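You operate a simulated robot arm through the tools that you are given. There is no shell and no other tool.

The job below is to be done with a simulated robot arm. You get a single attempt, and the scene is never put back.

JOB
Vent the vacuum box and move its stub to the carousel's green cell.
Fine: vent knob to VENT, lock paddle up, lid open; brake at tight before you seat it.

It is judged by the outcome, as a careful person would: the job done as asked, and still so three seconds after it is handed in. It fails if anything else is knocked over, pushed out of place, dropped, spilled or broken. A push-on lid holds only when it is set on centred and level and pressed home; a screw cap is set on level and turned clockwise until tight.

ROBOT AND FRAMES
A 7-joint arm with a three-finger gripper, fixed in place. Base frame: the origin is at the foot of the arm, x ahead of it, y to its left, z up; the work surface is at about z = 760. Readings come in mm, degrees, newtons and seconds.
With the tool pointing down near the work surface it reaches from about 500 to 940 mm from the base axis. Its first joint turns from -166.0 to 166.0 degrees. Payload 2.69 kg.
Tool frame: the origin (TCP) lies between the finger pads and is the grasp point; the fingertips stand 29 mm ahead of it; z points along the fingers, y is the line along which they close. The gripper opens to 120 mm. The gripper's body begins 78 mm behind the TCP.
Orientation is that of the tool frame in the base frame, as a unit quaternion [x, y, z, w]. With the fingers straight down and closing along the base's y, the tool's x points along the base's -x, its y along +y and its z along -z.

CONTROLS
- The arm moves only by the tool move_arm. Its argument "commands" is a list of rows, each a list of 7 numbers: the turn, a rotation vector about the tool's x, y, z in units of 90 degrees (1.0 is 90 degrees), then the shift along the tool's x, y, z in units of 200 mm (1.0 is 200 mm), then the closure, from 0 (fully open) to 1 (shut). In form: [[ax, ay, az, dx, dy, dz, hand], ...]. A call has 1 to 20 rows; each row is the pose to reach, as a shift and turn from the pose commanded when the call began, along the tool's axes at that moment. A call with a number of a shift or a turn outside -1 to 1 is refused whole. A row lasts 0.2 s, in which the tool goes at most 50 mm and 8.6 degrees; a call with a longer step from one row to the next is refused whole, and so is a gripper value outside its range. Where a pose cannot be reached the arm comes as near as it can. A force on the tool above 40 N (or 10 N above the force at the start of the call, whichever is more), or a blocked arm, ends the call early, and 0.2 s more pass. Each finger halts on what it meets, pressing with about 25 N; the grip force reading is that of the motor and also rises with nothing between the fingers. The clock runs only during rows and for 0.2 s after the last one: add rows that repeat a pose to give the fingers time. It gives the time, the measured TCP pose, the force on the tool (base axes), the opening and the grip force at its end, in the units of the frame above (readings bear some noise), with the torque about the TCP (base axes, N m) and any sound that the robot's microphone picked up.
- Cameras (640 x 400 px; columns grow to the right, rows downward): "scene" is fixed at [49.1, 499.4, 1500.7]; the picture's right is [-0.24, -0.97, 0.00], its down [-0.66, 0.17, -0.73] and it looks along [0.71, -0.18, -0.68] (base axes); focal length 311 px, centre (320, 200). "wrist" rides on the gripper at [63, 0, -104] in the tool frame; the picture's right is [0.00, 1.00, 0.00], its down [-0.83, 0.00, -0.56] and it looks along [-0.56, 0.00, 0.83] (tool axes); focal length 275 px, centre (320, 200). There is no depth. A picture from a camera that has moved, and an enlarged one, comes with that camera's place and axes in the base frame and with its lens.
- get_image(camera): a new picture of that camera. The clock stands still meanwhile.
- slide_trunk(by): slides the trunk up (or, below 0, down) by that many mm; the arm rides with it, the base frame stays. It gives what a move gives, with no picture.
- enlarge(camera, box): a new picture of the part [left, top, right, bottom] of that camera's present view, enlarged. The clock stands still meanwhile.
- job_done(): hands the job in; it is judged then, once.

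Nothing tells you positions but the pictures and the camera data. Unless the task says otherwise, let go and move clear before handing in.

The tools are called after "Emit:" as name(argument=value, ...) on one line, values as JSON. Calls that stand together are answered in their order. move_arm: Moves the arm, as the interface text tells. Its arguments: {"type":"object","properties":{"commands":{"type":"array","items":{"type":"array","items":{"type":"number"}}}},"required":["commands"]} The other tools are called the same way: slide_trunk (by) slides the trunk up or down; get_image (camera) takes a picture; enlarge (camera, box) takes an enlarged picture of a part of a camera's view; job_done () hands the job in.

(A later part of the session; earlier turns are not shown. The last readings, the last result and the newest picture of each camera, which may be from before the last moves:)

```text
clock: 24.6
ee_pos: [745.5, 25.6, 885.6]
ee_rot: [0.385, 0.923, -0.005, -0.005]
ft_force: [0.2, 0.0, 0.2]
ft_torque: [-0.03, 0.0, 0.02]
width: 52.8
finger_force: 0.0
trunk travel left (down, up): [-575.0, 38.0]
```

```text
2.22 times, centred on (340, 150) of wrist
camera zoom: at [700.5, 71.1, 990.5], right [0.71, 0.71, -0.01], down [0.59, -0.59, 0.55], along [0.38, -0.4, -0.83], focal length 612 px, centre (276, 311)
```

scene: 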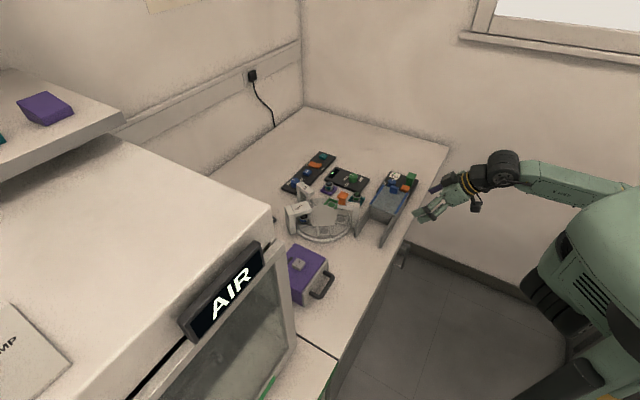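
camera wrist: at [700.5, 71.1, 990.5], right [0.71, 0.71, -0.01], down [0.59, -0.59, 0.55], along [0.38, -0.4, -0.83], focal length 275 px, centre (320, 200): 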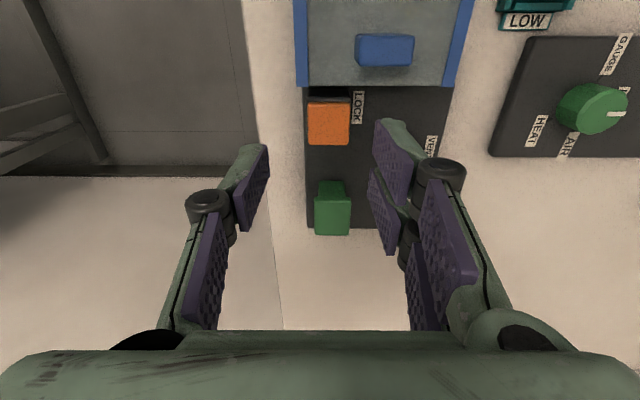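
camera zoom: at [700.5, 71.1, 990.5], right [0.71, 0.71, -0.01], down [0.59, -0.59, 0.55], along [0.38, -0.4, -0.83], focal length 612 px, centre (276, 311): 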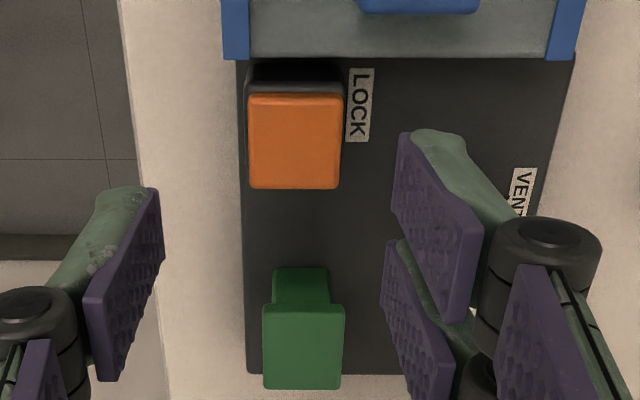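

I'm clear now. I'll correct the small tilt, line up 9 mm behind the cap's centre, and lower to z ≈ 840, so that the tips are below the cap but above its dark block.

Emit:
move_arm(commands=[[-0.0083, -0.0034, 0, 0.0046, 0.018, 0.0, 0.58], [-0.0083, -0.0034, 0, 0.0046, 0.018, 0.1, 0.6], [-0.0083, -0.0034, 0, 0.0046, 0.018, 0.17, 0.6], [-0.0083, -0.0034, 0, 0.0046, 0.018, 0.228, 0.6], [-0.0083, -0.0034, 0, 0.0046, 0.018, 0.228, 0.6]])

Emit:
enlarge(camera="wrist", box=[220, 100, 420, 260])

Emit:
enlarge(camera="scene", box=[355, 130, 455, 210])

```text
clock: 25.8
ee_pos: [744.1, 28.2, 838.7]
ee_rot: [0.386, 0.923, 0.002, 0.001]
ft_force: [0.7, -0.2, 0.3]
ft_torque: [-0.03, 0.01, 0.0]
width: 48.1
finger_force: 0.1
trunk travel left (down, up): [-575.0, 38.0]
```

```text
2.50 times, centred on (320, 180) of wrist
camera zoom: at [698.9, 73.9, 943.2], right [0.71, 0.71, 0.0], down [0.59, -0.59, 0.56], along [0.39, -0.39, -0.83], focal length 688 px, centre (320, 250)
```

zoom: 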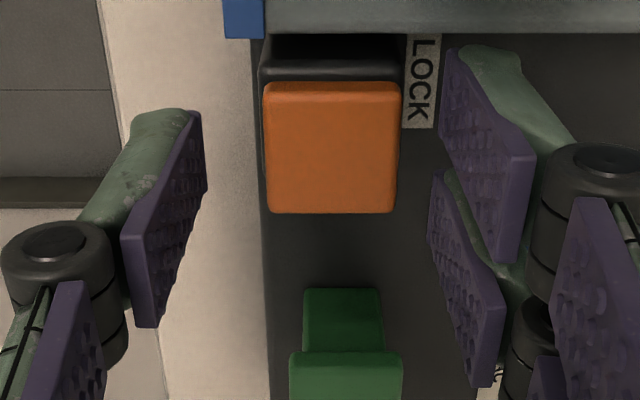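

```text
5.00 times, centred on (405, 170) of scene
camera zoom: at [49.1, 499.4, 1500.7], right [-0.24, -0.97, 0.0], down [-0.66, 0.17, -0.73], along [0.71, -0.18, -0.68], focal length 1553 px, centre (-105, 350)
```

zoom: 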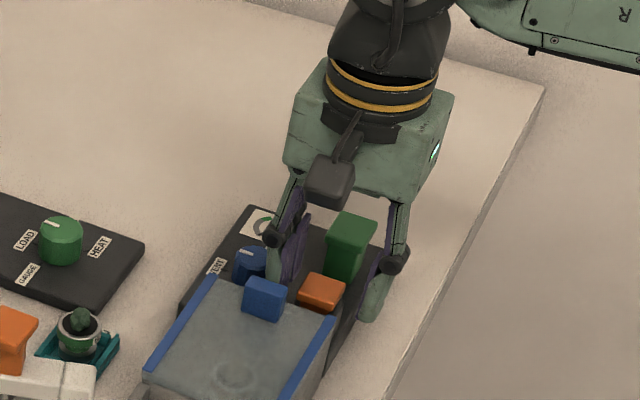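

There's no contact and the cap sits between the thumb and the pair. I'll centre by 2 mm and close on it.

Emit:
move_arm(commands=[[0, 0, 0, 0, 0.011, 0, 0.6], [0, 0, 0, 0, 0.011, 0, 0.68], [0, 0, 0, 0, 0.011, 0, 0.76], [0, 0, 0, 0, 0.011, 0, 0.82], [0, 0, 0, 0, 0.011, 0, 0.86], [0, 0, 0, 0, 0.011, 0, 0.86]])

Emit:
enlarge(camera="wrist", box=[220, 100, 420, 260])

```text
clock: 27.1
ee_pos: [746.1, 30.0, 839.5]
ee_rot: [0.385, 0.923, 0.001, 0.001]
ft_force: [-1.6, -1.2, -0.9]
ft_torque: [-0.03, -0.06, 0.31]
width: 24.5
finger_force: 43.3
trunk travel left (down, up): [-575.0, 38.0]
```

```text
2.50 times, centred on (320, 180) of wrist
camera zoom: at [700.8, 75.4, 943.3], right [0.71, 0.71, 0.0], down [0.59, -0.59, 0.56], along [0.4, -0.39, -0.83], focal length 688 px, centre (320, 250)
```

zoom: 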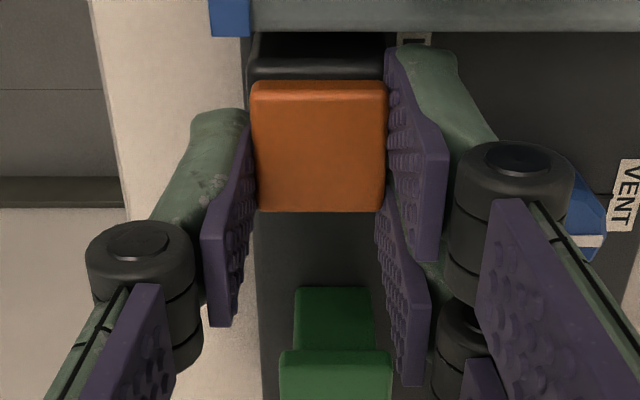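

The cap is gripped (24.5 mm wide). Now I lift gently and watch the force.

Emit:
move_arm(commands=[[0, 0, 0, 0, 0, -0.02, 0.88], [0, 0, 0, 0, 0, -0.04, 0.88], [0, 0, 0, 0, 0, -0.06, 0.88], [0, 0, 0, 0, 0, -0.06, 0.88]])

Emit:
enlarge(camera="wrist", box=[220, 100, 420, 260])

Emit:
enlarge(camera="scene", box=[355, 150, 435, 210])

```text
clock: 28.1
ee_pos: [746.7, 30.8, 852.4]
ee_rot: [0.385, 0.923, -0.001, 0.001]
ft_force: [-14.0, -10.4, 2.5]
ft_torque: [-0.3, 0.33, 0.31]
width: 24.8
finger_force: 44.7
trunk travel left (down, up): [-575.0, 38.0]
```

```text
2.50 times, centred on (320, 180) of wrist
camera zoom: at [701.0, 75.6, 956.8], right [0.71, 0.71, 0.0], down [0.59, -0.59, 0.56], along [0.39, -0.39, -0.83], focal length 688 px, centre (320, 250)
```

zoom: 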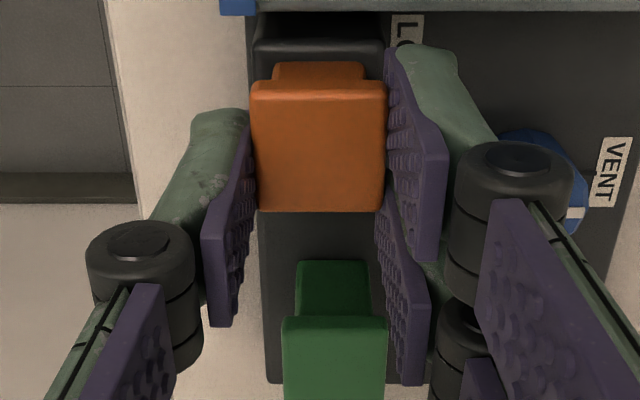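

```text
6.67 times, centred on (395, 180) of scene
camera zoom: at [49.1, 499.4, 1500.7], right [-0.24, -0.97, 0.0], down [-0.66, 0.17, -0.73], along [0.71, -0.18, -0.68], focal length 2071 px, centre (-180, 333)
```

zoom: 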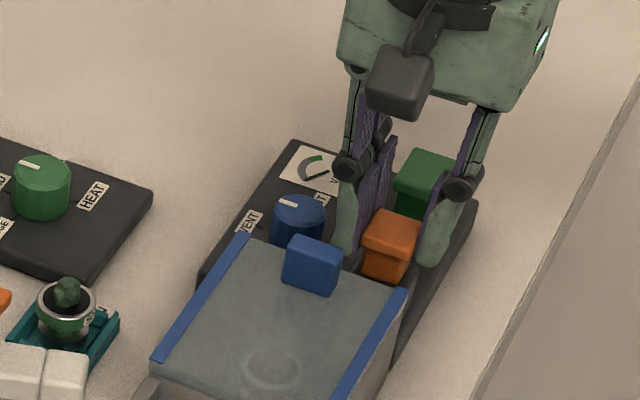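

The paddle is rising. I'll keep lifting in small steps until it stops.

Emit:
move_arm(commands=[[0, 0, 0, 0, -0.004, -0.02, 0.88], [0, 0, 0, 0, -0.006, -0.04, 0.88], [0, 0, 0, 0, -0.008, -0.06, 0.88], [0, 0, 0, 0, -0.008, -0.06, 0.88]])

Emit:
enlarge(camera="wrist", box=[220, 100, 420, 260])

Emit:
enlarge(camera="scene", box=[355, 150, 435, 210])

```text
clock: 29.1
ee_pos: [747.2, 29.1, 860.1]
ee_rot: [0.386, 0.923, 0.0, -0.001]
ft_force: [-5.6, 2.6, -36.3]
ft_torque: [0.11, 0.05, -0.06]
width: 25.3
finger_force: 45.1
trunk travel left (down, up): [-575.0, 38.0]
```

```text
2.50 times, centred on (320, 180) of wrist
camera zoom: at [701.8, 75.2, 964.7], right [0.71, 0.71, 0.0], down [0.59, -0.59, 0.55], along [0.39, -0.39, -0.83], focal length 688 px, centre (320, 250)
```

zoom: 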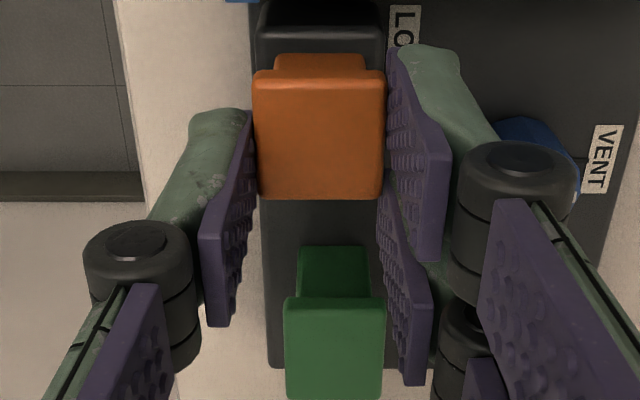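

```text
6.67 times, centred on (395, 180) of scene
camera zoom: at [49.1, 499.4, 1500.7], right [-0.24, -0.97, 0.0], down [-0.66, 0.17, -0.73], along [0.71, -0.18, -0.68], focal length 2071 px, centre (-180, 333)
```

zoom: 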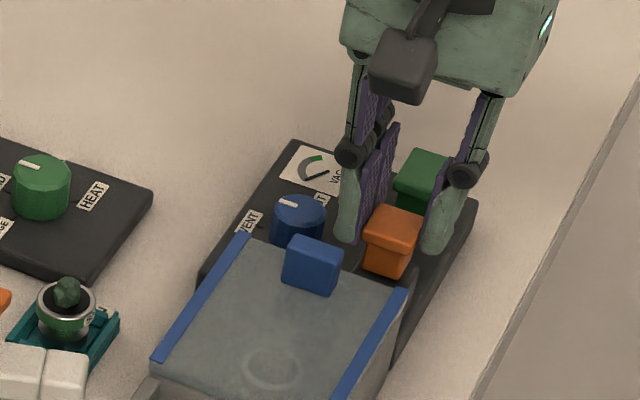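

It's at its top stop (36 N of pull). I'll let go and check that it stays up.

Emit:
move_arm(commands=[[0, 0, 0, 0, 0, 0.005, 0.8], [0, 0, 0, 0, 0, 0.005, 0.7], [0, 0, 0, 0, 0, 0.005, 0.6], [0, 0, 0, 0, 0, 0.005, 0.6], [0, 0, 0, 0, 0, -0.1, 0.6], [0, 0, 0, 0, 0, -0.25, 0.6], [0, 0, 0, 0, 0, -0.25, 0.6]])

Emit:
get_image(camera="wrist")

Emit:
enlarge(camera="scene", box=[355, 150, 435, 210])

```text
clock: 30.8
ee_pos: [746.3, 29.2, 915.3]
ee_rot: [0.384, 0.923, 0.001, 0.0]
ft_force: [-0.4, 0.6, 1.1]
ft_torque: [-0.02, 0.03, 0.01]
width: 47.9
finger_force: 0.1
trunk travel left (down, up): [-575.0, 38.0]
```

```text
taken
camera wrist: at [700.6, 74.0, 1019.2], right [0.71, 0.71, 0.0], down [0.59, -0.59, 0.56], along [0.4, -0.39, -0.83], focal length 275 px, centre (320, 200)
```

wrist: 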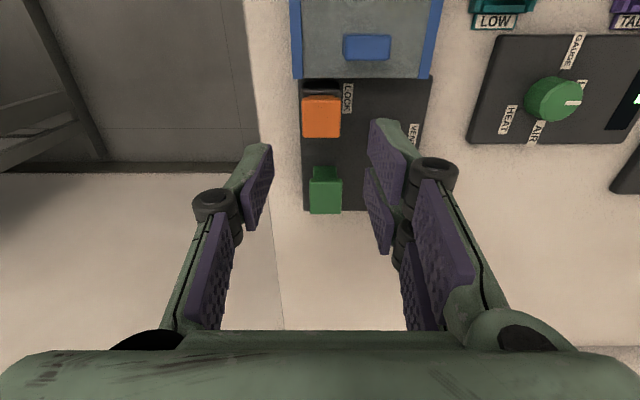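

```text
6.67 times, centred on (395, 180) of scene
camera zoom: at [49.1, 499.4, 1500.7], right [-0.24, -0.97, 0.0], down [-0.66, 0.17, -0.73], along [0.71, -0.18, -0.68], focal length 2071 px, centre (-180, 333)
```

zoom: 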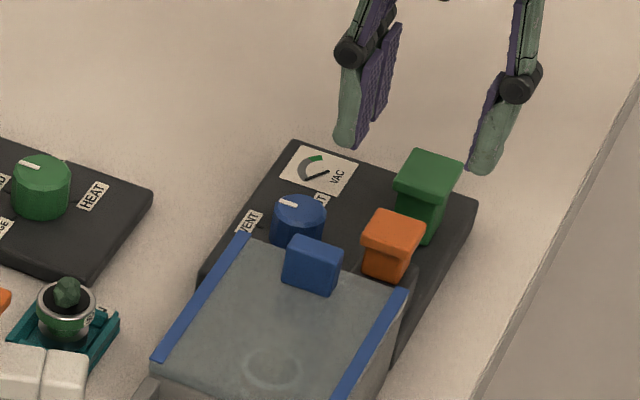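

The lock paddle stays up and the vent knob is still at VENT. Now for the lid's blue fin, which I'll look at closely to locate it.

Emit:
enlarge(camera="wrist", box=[280, 0, 460, 140])

```text
2.86 times, centred on (370, 70) of wrist
camera zoom: at [700.6, 74.0, 1019.2], right [0.71, 0.71, 0.0], down [0.59, -0.59, 0.56], along [0.4, -0.39, -0.83], focal length 786 px, centre (177, 571)
```

zoom: 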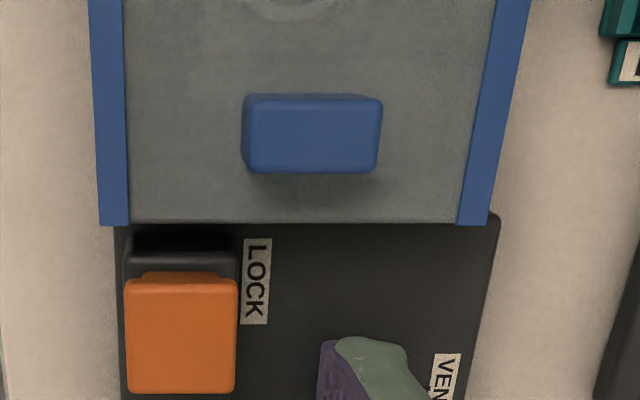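

The fin's top is centred at about (730, 83, 844), 28 mm wide across the box. I'll turn the tool so the thumb goes behind the fin (on the panel side) and the pair in front, then hover over it.

Emit:
move_arm(commands=[[0, 0, -0.091, 0.022, 0.014, 0, 0.65], [0, 0, -0.182, 0.045, 0.028, 0, 0.667], [0, 0, -0.273, 0.067, 0.043, 0, 0.667], [0, 0, -0.364, 0.09, 0.057, 0, 0.667], [0, 0, -0.455, 0.112, 0.071, 0, 0.667], [0, 0, -0.545, 0.135, 0.085, 0, 0.667], [0, 0, -0.636, 0.157, 0.1, 0, 0.667], [0, 0, -0.727, 0.18, 0.114, 0, 0.667], [0, 0, -0.818, 0.202, 0.128, 0, 0.667], [0, 0, -0.909, 0.225, 0.142, 0, 0.667], [0, 0, -1.0, 0.248, 0.157, 0, 0.667], [0, 0, -1.0, 0.248, 0.157, 0, 0.667]])

Emit:
get_image(camera="wrist")

Emit:
enlarge(camera="wrist", box=[220, 60, 420, 220])

```text
clock: 33.4
ee_pos: [733.0, 86.7, 914.6]
ee_rot: [-0.382, 0.924, -0.001, 0.001]
ft_force: [-0.1, -0.4, 0.3]
ft_torque: [0.03, -0.02, -0.01]
width: 39.9
finger_force: 0.0
trunk travel left (down, up): [-575.0, 38.0]
```

```text
taken
camera wrist: at [687.5, 42.6, 1017.9], right [-0.71, 0.71, 0.0], down [0.59, 0.59, 0.56], along [0.39, 0.39, -0.83], focal length 275 px, centre (320, 200)
```

wrist: 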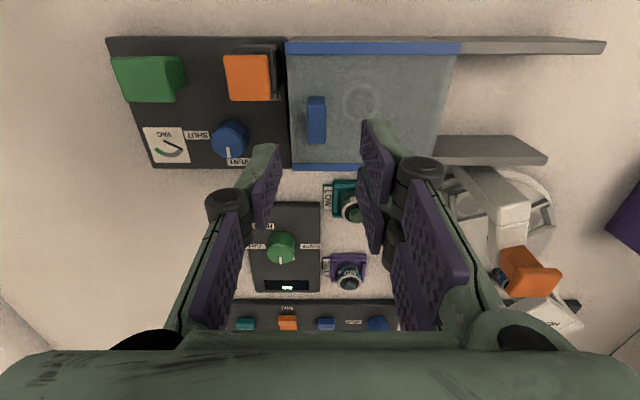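

```text
2.50 times, centred on (320, 140) of wrist
camera zoom: at [687.5, 42.6, 1017.9], right [-0.71, 0.71, 0.0], down [0.59, 0.59, 0.56], along [0.39, 0.39, -0.83], focal length 688 px, centre (320, 350)
```

zoom: 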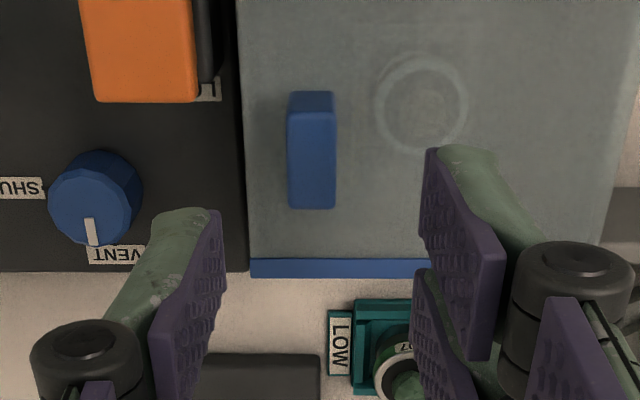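

The fin is lined up between the thumb (panel side) and the pair. I'll lower to z ≈ 860, keeping the tips above the lid, and close.

Emit:
move_arm(commands=[[0, 0, 0, 0, 0, 0.1, 0.667], [0, 0, 0, 0, 0, 0.2, 0.667], [0, 0, 0, 0, 0, 0.273, 0.667], [0, 0, 0, 0, 0, 0.273, 0.667]])

Emit:
enlarge(camera="wrist", box=[220, 80, 420, 240])

Emit:
enlarge(camera="scene", box=[345, 130, 445, 230])

```text
clock: 34.4
ee_pos: [733.0, 88.2, 857.6]
ee_rot: [-0.38, 0.925, -0.001, 0.002]
ft_force: [1.1, 0.2, 0.3]
ft_torque: [-0.02, 0.02, -0.02]
width: 40.0
finger_force: 0.0
trunk travel left (down, up): [-575.0, 38.0]
```

```text
2.50 times, centred on (320, 160) of wrist
camera zoom: at [687.4, 43.0, 962.4], right [-0.71, 0.71, 0.0], down [0.59, 0.59, 0.56], along [0.4, 0.39, -0.83], focal length 688 px, centre (320, 300)
```

zoom: 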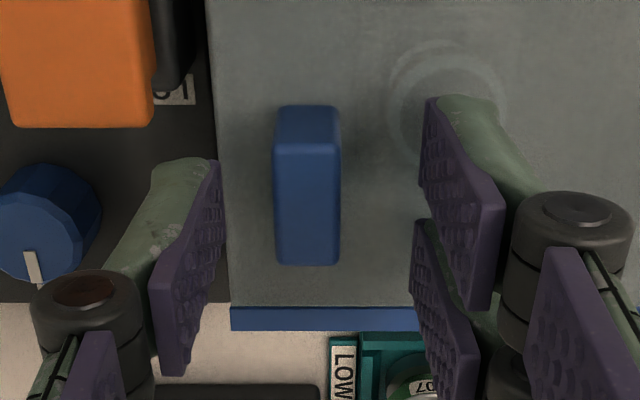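

```text
4.00 times, centred on (395, 180) of scene
camera zoom: at [49.1, 499.4, 1500.7], right [-0.24, -0.97, 0.0], down [-0.66, 0.17, -0.73], along [0.71, -0.18, -0.68], focal length 1242 px, centre (20, 280)
```

zoom: 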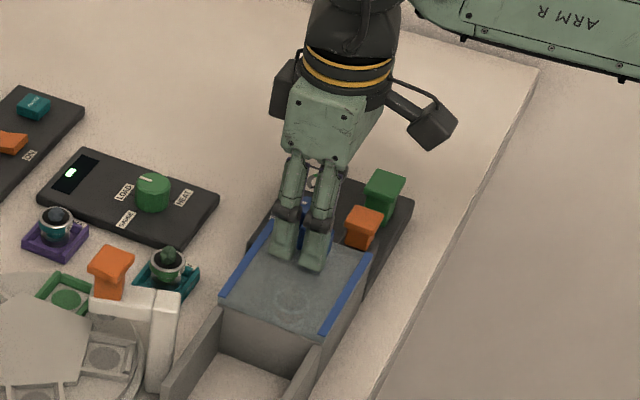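

The fingers straddle the fin without touching anything. Closing on it now.

Emit:
move_arm(commands=[[0, 0, 0, 0, -0.01, 0, 0.72], [0, 0, 0, 0, -0.01, 0, 0.8], [0, 0, 0, 0, -0.01, 0, 0.87], [0, 0, 0, 0, -0.01, 0, 0.94], [0, 0, 0, 0, -0.01, 0, 0.94], [0, 0, 0, 0, -0.01, 0, 0.94]])

Emit:
enlarge(camera="wrist", box=[220, 80, 420, 240])

```text
clock: 35.8
ee_pos: [735.4, 86.3, 859.7]
ee_rot: [-0.38, 0.925, 0.0, 0.001]
ft_force: [0.1, -1.1, 0.2]
ft_torque: [0.01, -0.04, 0.14]
width: 13.0
finger_force: 39.2
trunk travel left (down, up): [-575.0, 38.0]
```

```text
2.50 times, centred on (320, 160) of wrist
camera zoom: at [689.2, 41.7, 962.9], right [-0.71, 0.71, 0.0], down [0.59, 0.59, 0.56], along [0.4, 0.39, -0.83], focal length 688 px, centre (320, 300)
```

zoom: 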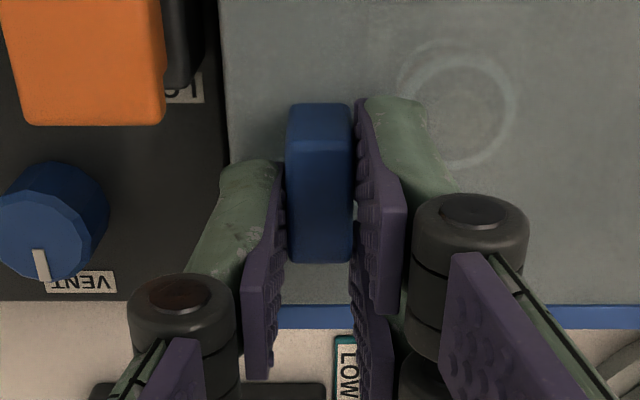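

The fin is held (13 mm). I'll slide the lid gently toward the rails, checking force and motion first over a short stretch.

Emit:
move_arm(commands=[[0, 0, 0, 0, 0.02, 0, 0.95], [0, 0, 0, 0, 0.04, 0, 0.95], [0, 0, 0, 0, 0.06, 0, 0.95], [0, 0, 0, 0, 0.08, 0, 0.95], [0, 0, 0, 0, 0.1, 0, 0.95]])

Emit:
get_image(camera="wrist")

Emit:
enlarge(camera="scene", box=[345, 130, 445, 230])

```text
clock: 37.0
ee_pos: [721.2, 99.0, 858.2]
ee_rot: [-0.381, 0.924, -0.001, 0.001]
ft_force: [3.8, 4.0, -3.4]
ft_torque: [0.24, -0.3, 0.14]
width: 13.0
finger_force: 39.2
trunk travel left (down, up): [-575.0, 38.0]
```

```text
taken
camera wrist: at [675.1, 55.7, 962.9], right [-0.71, 0.71, 0.0], down [0.59, 0.59, 0.56], along [0.4, 0.39, -0.83], focal length 275 px, centre (320, 200)
```

wrist: 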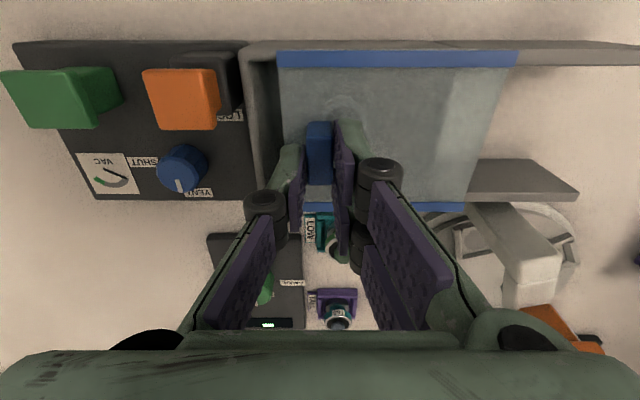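

```text
4.00 times, centred on (395, 180) of scene
camera zoom: at [49.1, 499.4, 1500.7], right [-0.24, -0.97, 0.0], down [-0.66, 0.17, -0.73], along [0.71, -0.18, -0.68], focal length 1242 px, centre (20, 280)
```

zoom: 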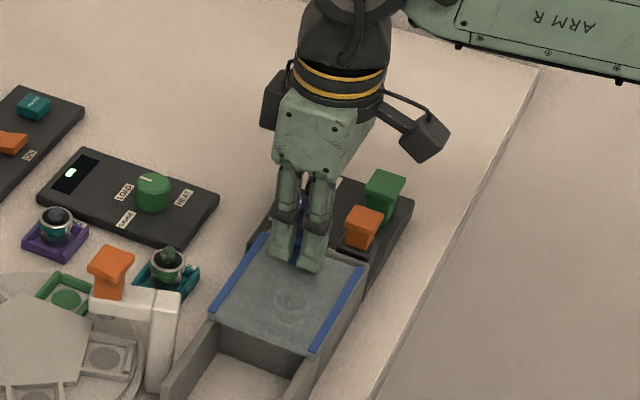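

The lid slides smoothly with little force. I'll keep going toward the end of its travel.

Emit:
move_arm(commands=[[0, 0, 0, 0, 0.04, 0, 0.95], [0, 0, 0, 0, 0.08, 0, 0.95], [0, 0, 0, 0, 0.12, 0, 0.95], [0, 0, 0, 0, 0.16, 0, 0.95], [0, 0, 0, 0, 0.2, 0, 0.95], [0, 0, 0, 0, 0.24, 0, 0.95], [0, 0, 0, 0, 0.28, 0, 0.95], [0, 0, 0, 0, 0.32, 0, 0.95]])

Emit:
get_image(camera="wrist")

Emit:
enlarge(camera="scene", box=[345, 130, 445, 230])

```text
clock: 38.8
ee_pos: [675.0, 144.9, 859.2]
ee_rot: [-0.38, 0.925, -0.001, 0.0]
ft_force: [-5.9, -6.1, -4.6]
ft_torque: [-0.85, 0.78, 0.19]
width: 12.8
finger_force: 39.1
trunk travel left (down, up): [-575.0, 38.0]
```

```text
taken
camera wrist: at [629.9, 101.2, 963.0], right [-0.71, 0.71, 0.0], down [0.59, 0.59, 0.56], along [0.39, 0.39, -0.83], focal length 275 px, centre (320, 200)
```

wrist: 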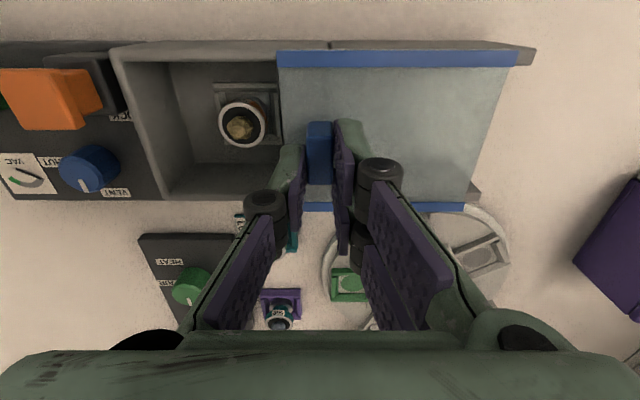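

```text
4.00 times, centred on (395, 180) of scene
camera zoom: at [49.1, 499.4, 1500.7], right [-0.24, -0.97, 0.0], down [-0.66, 0.17, -0.73], along [0.71, -0.18, -0.68], focal length 1242 px, centre (20, 280)
```

zoom: 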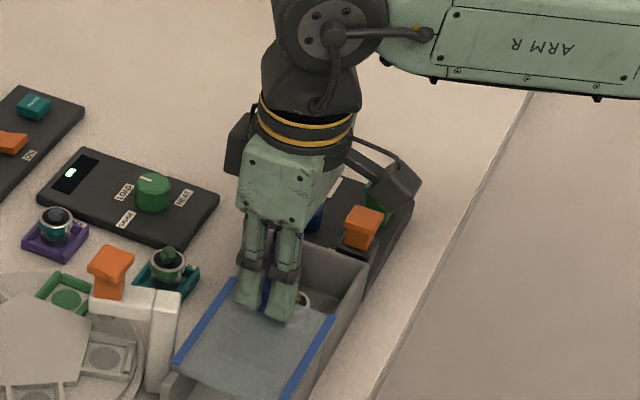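

The stub with its gold-coloured sample is visible inside. The lid still covers part of the box, so I'll continue in small steps to find its stop.

Emit:
move_arm(commands=[[0, 0, 0, 0, 0.02, 0, 0.95], [0, 0, 0, 0, 0.04, 0, 0.95], [0, 0, 0, 0, 0.06, 0, 0.95], [0, 0, 0, 0, 0.06, 0, 0.95]])

Emit:
get_image(camera="wrist")

```text
clock: 39.8
ee_pos: [667.1, 153.5, 858.9]
ee_rot: [-0.38, 0.925, 0.0, 0.0]
ft_force: [-14.1, -15.0, -9.8]
ft_torque: [0.09, -0.08, 0.13]
width: 12.7
finger_force: 39.2
trunk travel left (down, up): [-575.0, 38.0]
```

```text
taken
camera wrist: at [621.7, 109.5, 963.1], right [-0.71, 0.71, 0.0], down [0.59, 0.59, 0.56], along [0.39, 0.39, -0.83], focal length 275 px, centre (320, 200)
```

wrist: 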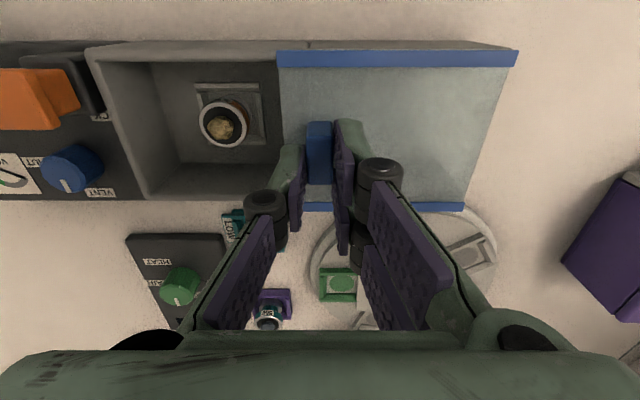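

There's no resistance along the slide yet, just some side load from my path. I'll correct sideways by 2 mm and keep pulling slowly toward the stop.

Emit:
move_arm(commands=[[0, 0, 0, 0.01, 0.01, 0, 0.95], [0, 0, 0, 0.01, 0.025, 0, 0.95], [0, 0, 0, 0.01, 0.04, 0, 0.95], [0, 0, 0, 0.01, 0.05, 0, 0.95], [0, 0, 0, 0.01, 0.05, 0, 0.95]])

Emit:
get_image(camera="wrist")

Emit:
enlarge(camera="scene", box=[345, 150, 445, 250])

```text
clock: 40.7
ee_pos: [666.2, 154.9, 858.0]
ee_rot: [-0.376, 0.926, -0.005, 0.006]
ft_force: [7.5, -5.8, -7.4]
ft_torque: [0.06, -0.47, 0.56]
width: 13.0
finger_force: 39.7
trunk travel left (down, up): [-575.0, 38.0]
stopped in row 4: the force on the tool passed its limit at 43 N (the readings are from after the stop); the commanded pose is now the measured one
```

```text
taken
camera wrist: at [618.4, 112.2, 962.9], right [-0.7, 0.71, -0.01], down [0.59, 0.59, 0.56], along [0.41, 0.38, -0.83], focal length 275 px, centre (320, 200)
```

wrist: 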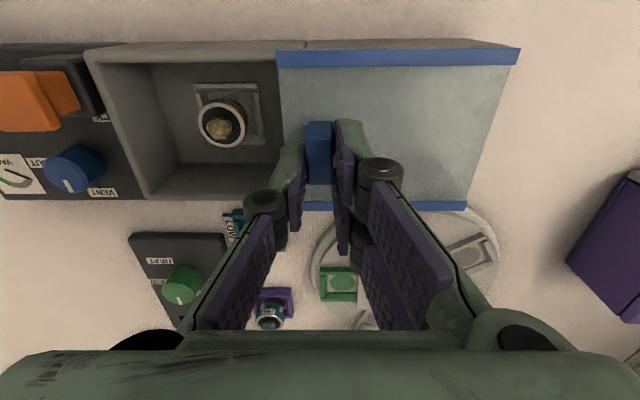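

```text
4.00 times, centred on (395, 200) of scene
camera zoom: at [49.1, 499.4, 1500.7], right [-0.24, -0.97, 0.0], down [-0.66, 0.17, -0.73], along [0.71, -0.18, -0.68], focal length 1242 px, centre (20, 200)
```

zoom: 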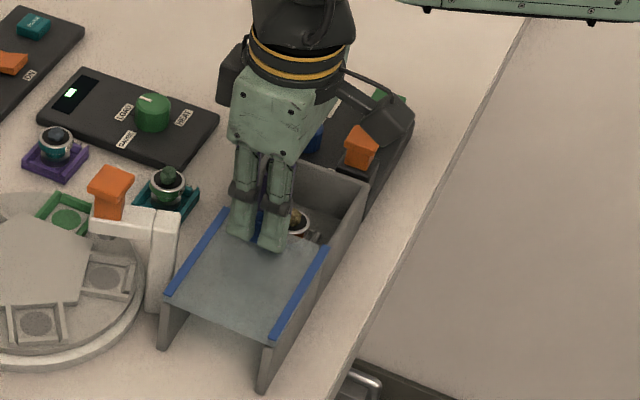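

The lid has hit its end stop (43 N), so it's fully open. I'll release the fin and rise straight up.

Emit:
move_arm(commands=[[0, 0, 0, 0, 0, 0, 0.88], [0, 0, 0, 0, 0, 0, 0.8], [0, 0, 0, 0, 0, 0, 0.72], [0, 0, 0, 0, 0, 0, 0.667], [0, 0, 0, 0, 0, -0.08, 0.667], [0, 0, 0, 0, 0, -0.2, 0.667], [0, 0, 0, 0, 0, -0.4, 0.667], [0, 0, 0, 0, 0, -0.4, 0.667]])

Emit:
get_image(camera="wrist")

Emit:
get_image(camera="scene")

```text
clock: 42.5
ee_pos: [663.5, 158.1, 940.1]
ee_rot: [-0.376, 0.926, -0.005, 0.005]
ft_force: [-0.2, -0.1, -1.0]
ft_torque: [0.01, 0.0, 0.02]
width: 39.8
finger_force: 0.2
trunk travel left (down, up): [-575.0, 38.0]
```

```text
taken
camera wrist: at [617.1, 114.7, 1044.4], right [-0.7, 0.71, -0.01], down [0.59, 0.58, 0.56], along [0.41, 0.39, -0.83], focal length 275 px, centre (320, 200)
```

wrist: 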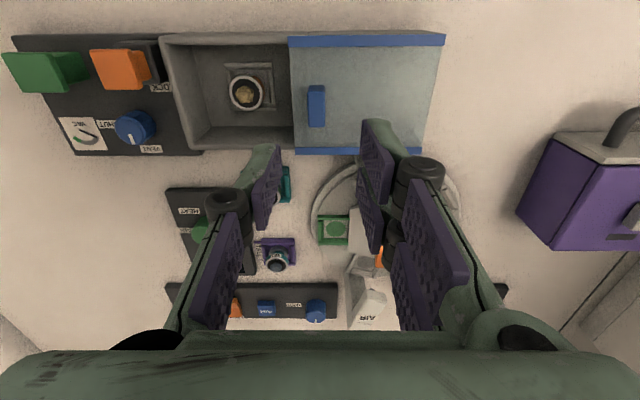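

```text
taken
```

scene: 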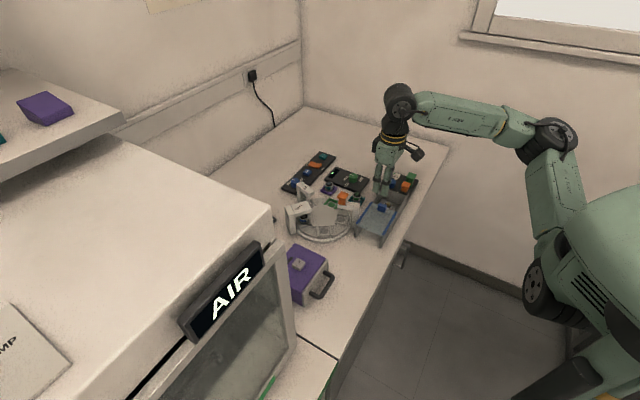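

The lid is fully open and the stub is exposed. Before touching the stub I'll go and check the brake panel (TIGHT/FREE rocker, about (764, 511)), travelling high over the carousel.

Emit:
move_arm(commands=[[-0.0083, 0.0034, 0, -0.05, 0.04, -0.06, 0.667], [-0.0083, 0.0034, 0, -0.15, 0.12, -0.125, 0.667], [-0.0083, 0.0034, 0, -0.28, 0.23, -0.125, 0.667], [-0.0083, 0.0034, 0, -0.41, 0.34, -0.125, 0.667], [-0.0083, 0.0034, 0, -0.537, 0.445, -0.125, 0.667], [-0.0083, 0.0034, 0, -0.537, 0.445, -0.125, 0.667]])

Emit:
get_image(camera="wrist")

```text
clock: 43.9
ee_pos: [677.9, 292.9, 964.0]
ee_rot: [-0.377, 0.926, 0.001, 0.0]
ft_force: [0.4, 0.4, 0.2]
ft_torque: [-0.05, 0.02, 0.0]
width: 39.9
finger_force: 0.0
trunk travel left (down, up): [-575.0, 38.0]
```

```text
taken
camera wrist: at [632.1, 251.5, 1068.7], right [-0.7, 0.71, 0.0], down [0.59, 0.58, 0.56], along [0.4, 0.39, -0.83], focal length 275 px, centre (320, 200)
```

wrist: 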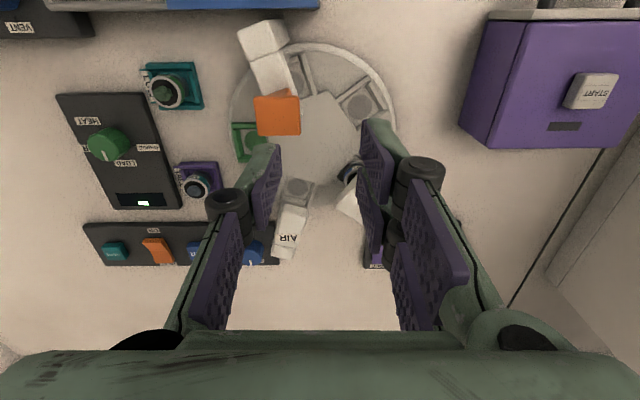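

Emit:
enlarge(camera="wrist", box=[220, 10, 400, 130])

Emit:
enlarge(camera="wrist", box=[220, 90, 340, 180])

Emit:
move_arm(commands=[[0, 0, 0, -0.12, 0.1, 0, 0.667], [0, 0, 0, -0.25, 0.21, 0, 0.667], [0, 0, 0, -0.38, 0.32, 0, 0.667], [0, 0, 0, -0.51, 0.42, 0, 0.667], [0, 0, 0, -0.51, 0.42, 0, 0.667]])

Emit:
get_image(camera="wrist")

```text
3.33 times, centred on (310, 70) of wrist
camera zoom: at [632.1, 251.5, 1068.7], right [-0.7, 0.71, 0.0], down [0.59, 0.58, 0.56], along [0.4, 0.39, -0.83], focal length 918 px, centre (353, 633)
```

zoom: 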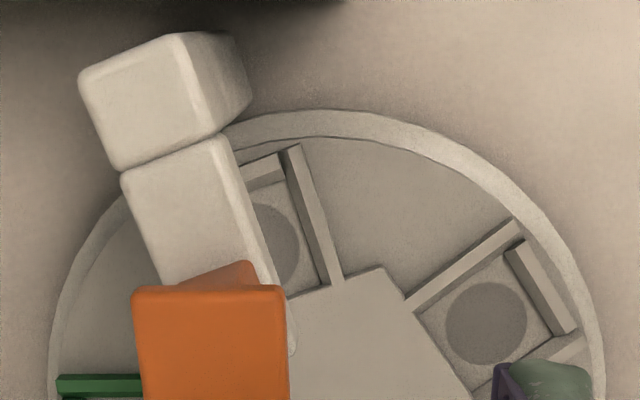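

```text
4.44 times, centred on (280, 135) of wrist
camera zoom: at [632.1, 251.5, 1068.7], right [-0.7, 0.71, 0.0], down [0.59, 0.58, 0.56], along [0.4, 0.39, -0.83], focal length 1224 px, centre (498, 489)
```

zoom: 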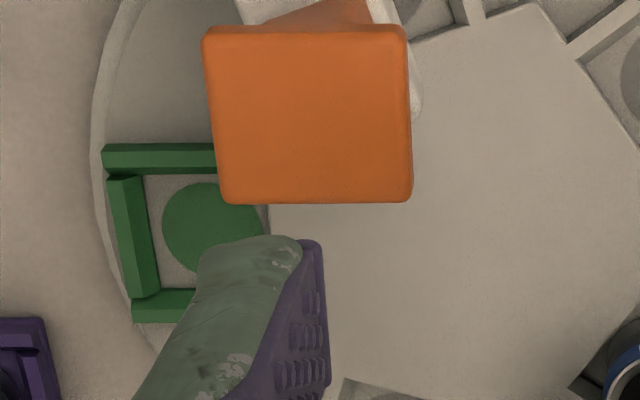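

```text
clock: 45.1
ee_pos: [692.5, 427.0, 963.3]
ee_rot: [-0.377, 0.926, 0.0, -0.001]
ft_force: [-0.1, 0.7, -0.7]
ft_torque: [-0.02, -0.03, 0.0]
width: 39.6
finger_force: 0.0
trunk travel left (down, up): [-575.0, 38.0]
```

```text
taken
camera wrist: at [647.1, 382.7, 1068.1], right [-0.7, 0.71, 0.0], down [0.59, 0.58, 0.56], along [0.4, 0.39, -0.83], focal length 275 px, centre (320, 200)
```

wrist: 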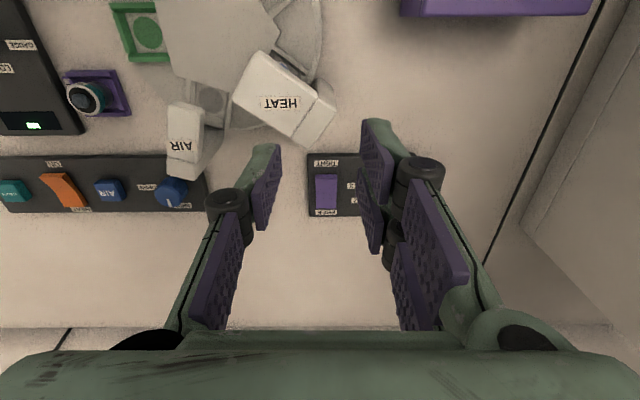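

Emit:
enlarge(camera="wrist", box=[280, 140, 400, 230])

Emit:
enlarge(camera="wrist", box=[100, 0, 260, 120])

```text
4.44 times, centred on (340, 185) of wrist
camera zoom: at [647.1, 382.7, 1068.1], right [-0.7, 0.71, 0.0], down [0.59, 0.58, 0.56], along [0.4, 0.39, -0.83], focal length 1224 px, centre (231, 267)
```

zoom: 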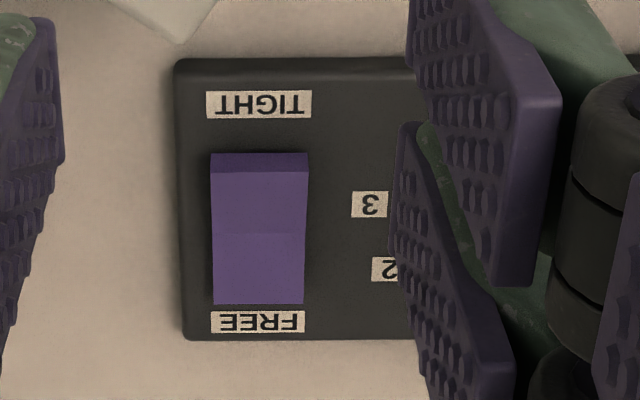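

```text
3.33 times, centred on (180, 60) of wrist
camera zoom: at [647.1, 382.7, 1068.1], right [-0.7, 0.71, 0.0], down [0.59, 0.58, 0.56], along [0.4, 0.39, -0.83], focal length 918 px, centre (787, 667)
```

zoom: 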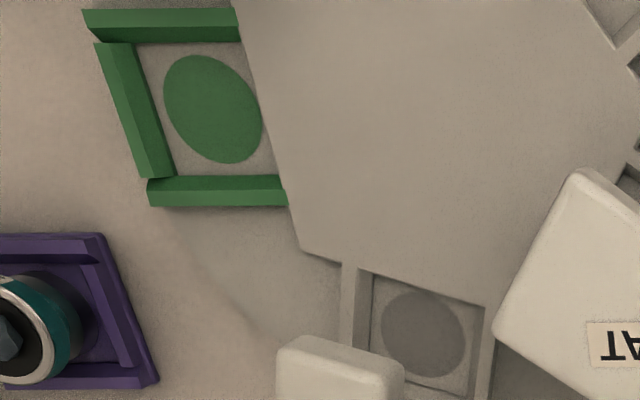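

The rocker's TIGHT end looks raised, so the brake is at FREE. I'll rotate the tool a quarter turn, close the fingers and press down on the TIGHT end.

Emit:
move_arm(commands=[[0, 0, 0.092, 0, 0, 0, 0.7], [0, 0, 0.183, 0, 0, 0, 0.75], [0, 0, 0.275, 0, 0, 0, 0.8], [0, 0, 0.367, 0, 0, 0, 0.85], [0, 0, 0.458, 0, 0, 0, 0.9], [0, 0, 0.55, 0, 0, 0, 0.95], [0, 0, 0.642, 0, 0, 0, 1.0], [0, 0, 0.733, 0, 0, 0, 1.0], [0, 0, 0.825, 0, 0, 0, 1.0], [0, 0, 0.917, 0, 0, 0, 1.0], [0, 0, 0.99, 0, 0, 0, 1.0], [0, 0, 0.99, 0, 0, 0, 1.0]])

Emit:
get_image(camera="wrist")

```text
clock: 47.7
ee_pos: [693.5, 425.6, 965.1]
ee_rot: [0.383, 0.924, 0.0, -0.001]
ft_force: [0.3, -0.4, -0.1]
ft_torque: [0.06, 0.01, -0.03]
width: 0.0
finger_force: 25.4
trunk travel left (down, up): [-575.0, 38.0]
```

```text
taken
camera wrist: at [646.6, 471.0, 1069.5], right [0.7, 0.71, 0.0], down [0.59, -0.59, 0.55], along [0.39, -0.39, -0.83], focal length 275 px, centre (320, 200)
```

wrist: 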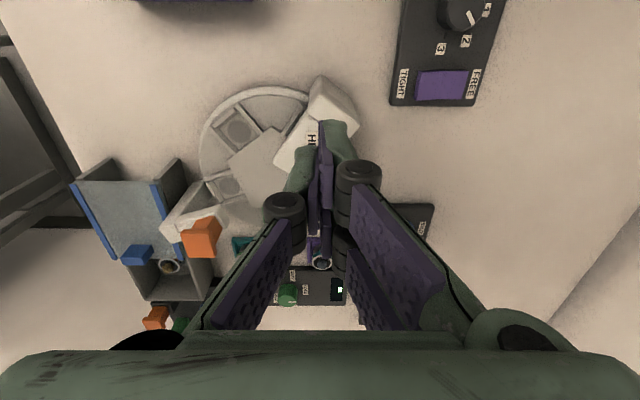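

Emit:
enlarge(camera="wrist", box=[380, 0, 500, 110])

Emit:
enlarge(camera="wrist", box=[280, 100, 380, 200])

```text
3.64 times, centred on (440, 55) of wrist
camera zoom: at [646.6, 471.0, 1069.5], right [0.7, 0.71, 0.0], down [0.59, -0.59, 0.55], along [0.39, -0.39, -0.83], focal length 1001 px, centre (-116, 727)
```

zoom: 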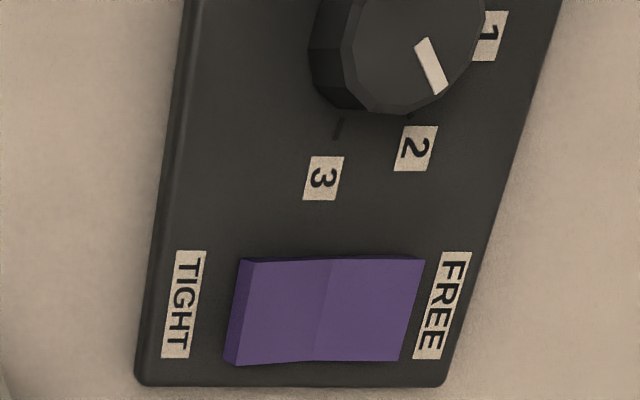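

```text
4.00 times, centred on (330, 150) of wrist
camera zoom: at [646.6, 471.0, 1069.5], right [0.7, 0.71, 0.0], down [0.59, -0.59, 0.55], along [0.39, -0.39, -0.83], focal length 1101 px, centre (280, 400)
```

zoom: 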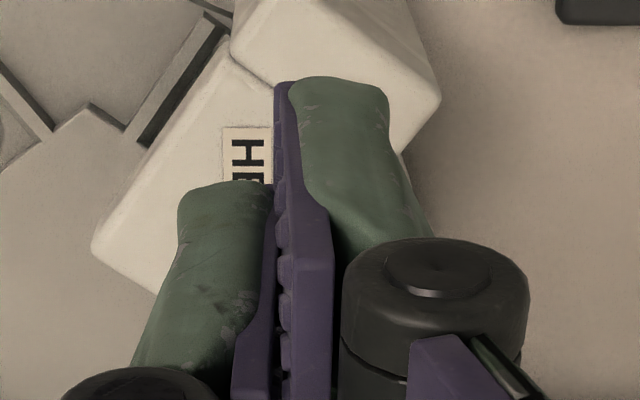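

The TIGHT end is clearly raised, so FREE is pressed. I'll move over the TIGHT end at (756, 503), then come down in stages.

Emit:
move_arm(commands=[[0, 0, 0, 0.01, 0.1, 0.05, 1.0], [0, 0, 0, 0.02, 0.25, 0.1, 1.0], [0, 0, 0, 0.04, 0.4, 0.2, 1.0], [0, 0, 0, 0.052, 0.4935, 0.35, 1.0], [0, 0, 0, 0.052, 0.4935, 0.5, 1.0], [0, 0, 0, 0.052, 0.4935, 0.5755, 1.0], [0, 0, 0, 0.052, 0.4935, 0.5755, 1.0]])

Emit:
get_image(camera="wrist")

Emit:
enlarge(camera="wrist", box=[240, 80, 420, 200])

```text
clock: 49.3
ee_pos: [746.4, 495.2, 848.4]
ee_rot: [0.382, 0.924, 0.001, -0.001]
ft_force: [0.6, 0.4, 0.1]
ft_torque: [0.0, 0.01, 0.01]
width: 0.0
finger_force: 24.9
out of reach, approached as far as the arm can: row 3, 4, 5, 6, 7
trunk travel left (down, up): [-575.0, 38.0]
```

```text
taken
camera wrist: at [699.9, 540.5, 952.6], right [0.7, 0.71, 0.0], down [0.59, -0.58, 0.55], along [0.4, -0.39, -0.83], focal length 275 px, centre (320, 200)
```

wrist: 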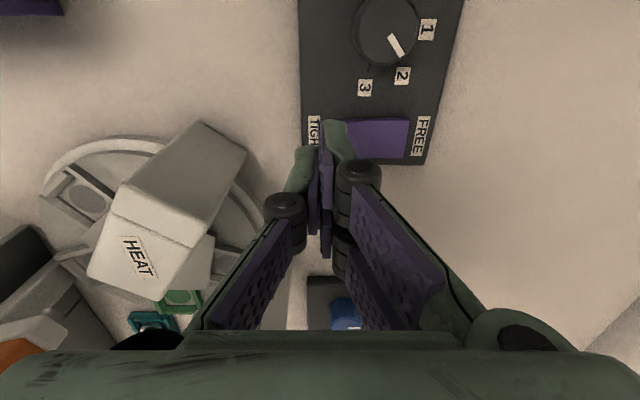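

```text
3.33 times, centred on (330, 140) of wrist
camera zoom: at [699.9, 540.5, 952.6], right [0.7, 0.71, 0.0], down [0.59, -0.58, 0.55], along [0.4, -0.39, -0.83], focal length 918 px, centre (287, 400)
```

zoom: 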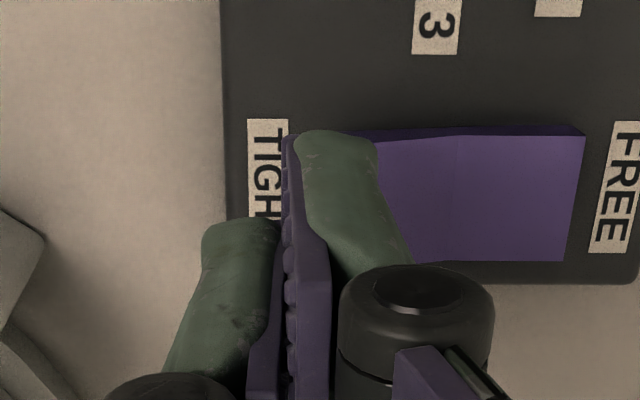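

The arm is just short of reach there with the tool vertical. Tilting the fingers about 6° outward should gain the missing 10 mm.

Emit:
move_arm(commands=[[-0.035, 0, 0, 0, 0.02, 0, 1.0], [-0.07, 0, 0, 0, 0.045, 0, 1.0], [-0.07, 0, 0, 0, 0.045, 0, 1.0]])

Emit:
enlarge(camera="wrist", box=[240, 80, 420, 200])

```text
clock: 50.1
ee_pos: [752.4, 503.1, 848.4]
ee_rot: [0.381, 0.923, 0.052, 0.02]
ft_force: [-0.3, 0.0, -0.2]
ft_torque: [-0.03, 0.0, -0.02]
width: 0.2
finger_force: 25.8
trunk travel left (down, up): [-575.0, 38.0]
```

```text
3.33 times, centred on (330, 140) of wrist
camera zoom: at [698.2, 539.0, 952.2], right [0.7, 0.71, 0.11], down [0.55, -0.63, 0.55], along [0.46, -0.32, -0.83], focal length 918 px, centre (287, 400)
```

zoom: 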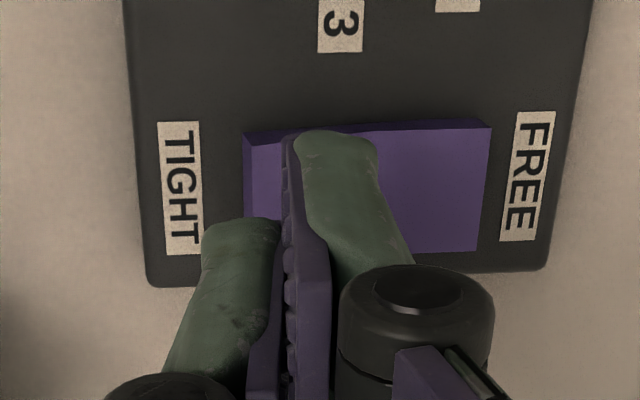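

The fingertips are now over the TIGHT half. I'll come down and press in small steps.

Emit:
move_arm(commands=[[0, 0, 0, 0, -0.0055, 0.0497, 1.0], [0, 0, 0, 0, -0.0111, 0.0994, 1.0], [0, 0, 0, 0, -0.0139, 0.124, 1.0], [0, 0, 0, 0, -0.0155, 0.139, 1.0]])

Emit:
enlarge(camera="wrist", box=[240, 80, 420, 200])

```text
clock: 51.1
ee_pos: [751.7, 503.0, 821.4]
ee_rot: [0.382, 0.923, 0.051, 0.02]
ft_force: [0.3, 0.4, -0.6]
ft_torque: [0.02, 0.0, 0.01]
width: 0.1
finger_force: 24.9
trunk travel left (down, up): [-575.0, 38.0]
```

```text
3.33 times, centred on (330, 140) of wrist
camera zoom: at [698.2, 539.3, 923.9], right [0.7, 0.71, 0.11], down [0.55, -0.63, 0.55], along [0.46, -0.32, -0.83], focal length 918 px, centre (287, 400)
```

zoom: 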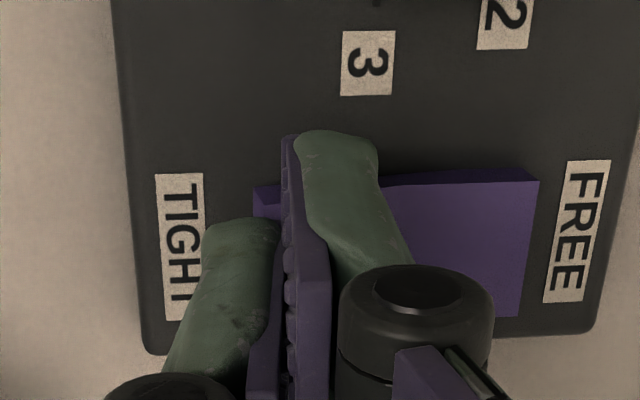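

There's no contact yet at tip height ≈ 792. I'll continue pressing down.

Emit:
move_arm(commands=[[0, 0, 0, 0, -0.0017, 0.0149, 1.0], [0, 0, 0, 0, -0.0028, 0.0249, 1.0], [0, 0, 0, 0, -0.0039, 0.0348, 1.0]])

Emit:
enlarge(camera="wrist", box=[240, 80, 420, 200])

```text
clock: 51.9
ee_pos: [752.2, 503.0, 812.4]
ee_rot: [0.381, 0.923, 0.051, 0.021]
ft_force: [-0.2, 0.8, 0.5]
ft_torque: [0.01, -0.03, 0.03]
width: 0.0
finger_force: 24.9
trunk travel left (down, up): [-575.0, 38.0]
```

```text
3.33 times, centred on (330, 140) of wrist
camera zoom: at [698.8, 539.0, 917.1], right [0.7, 0.71, 0.11], down [0.55, -0.63, 0.55], along [0.46, -0.32, -0.83], focal length 918 px, centre (287, 400)
```

zoom: 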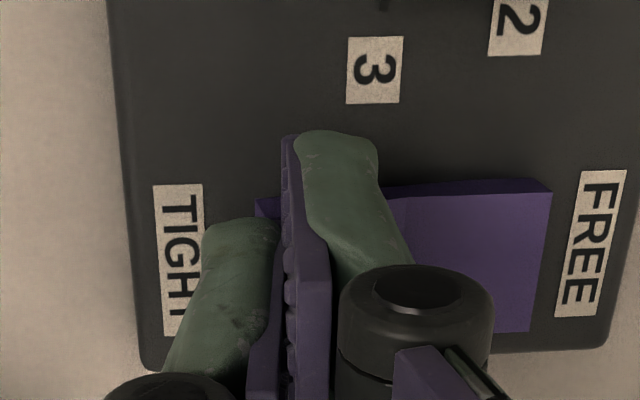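

Emit:
move_arm(commands=[[0, 0, 0, 0, -0.0017, 0.0149, 1.0], [0, 0, 0, 0, -0.0028, 0.0249, 1.0]])

Emit:
enlarge(camera="wrist", box=[240, 80, 420, 200])

```text
clock: 52.5
ee_pos: [751.5, 501.7, 808.9]
ee_rot: [0.381, 0.923, 0.051, 0.02]
ft_force: [0.2, -0.1, 0.9]
ft_torque: [-0.02, -0.02, -0.02]
width: 0.0
finger_force: 24.5
trunk travel left (down, up): [-575.0, 38.0]
```

```text
3.33 times, centred on (330, 140) of wrist
camera zoom: at [698.4, 538.9, 912.0], right [0.7, 0.71, 0.11], down [0.55, -0.63, 0.55], along [0.46, -0.32, -0.83], focal length 918 px, centre (287, 400)
```

zoom: 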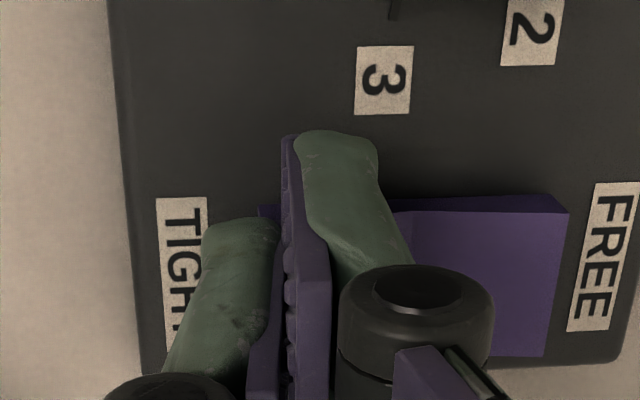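

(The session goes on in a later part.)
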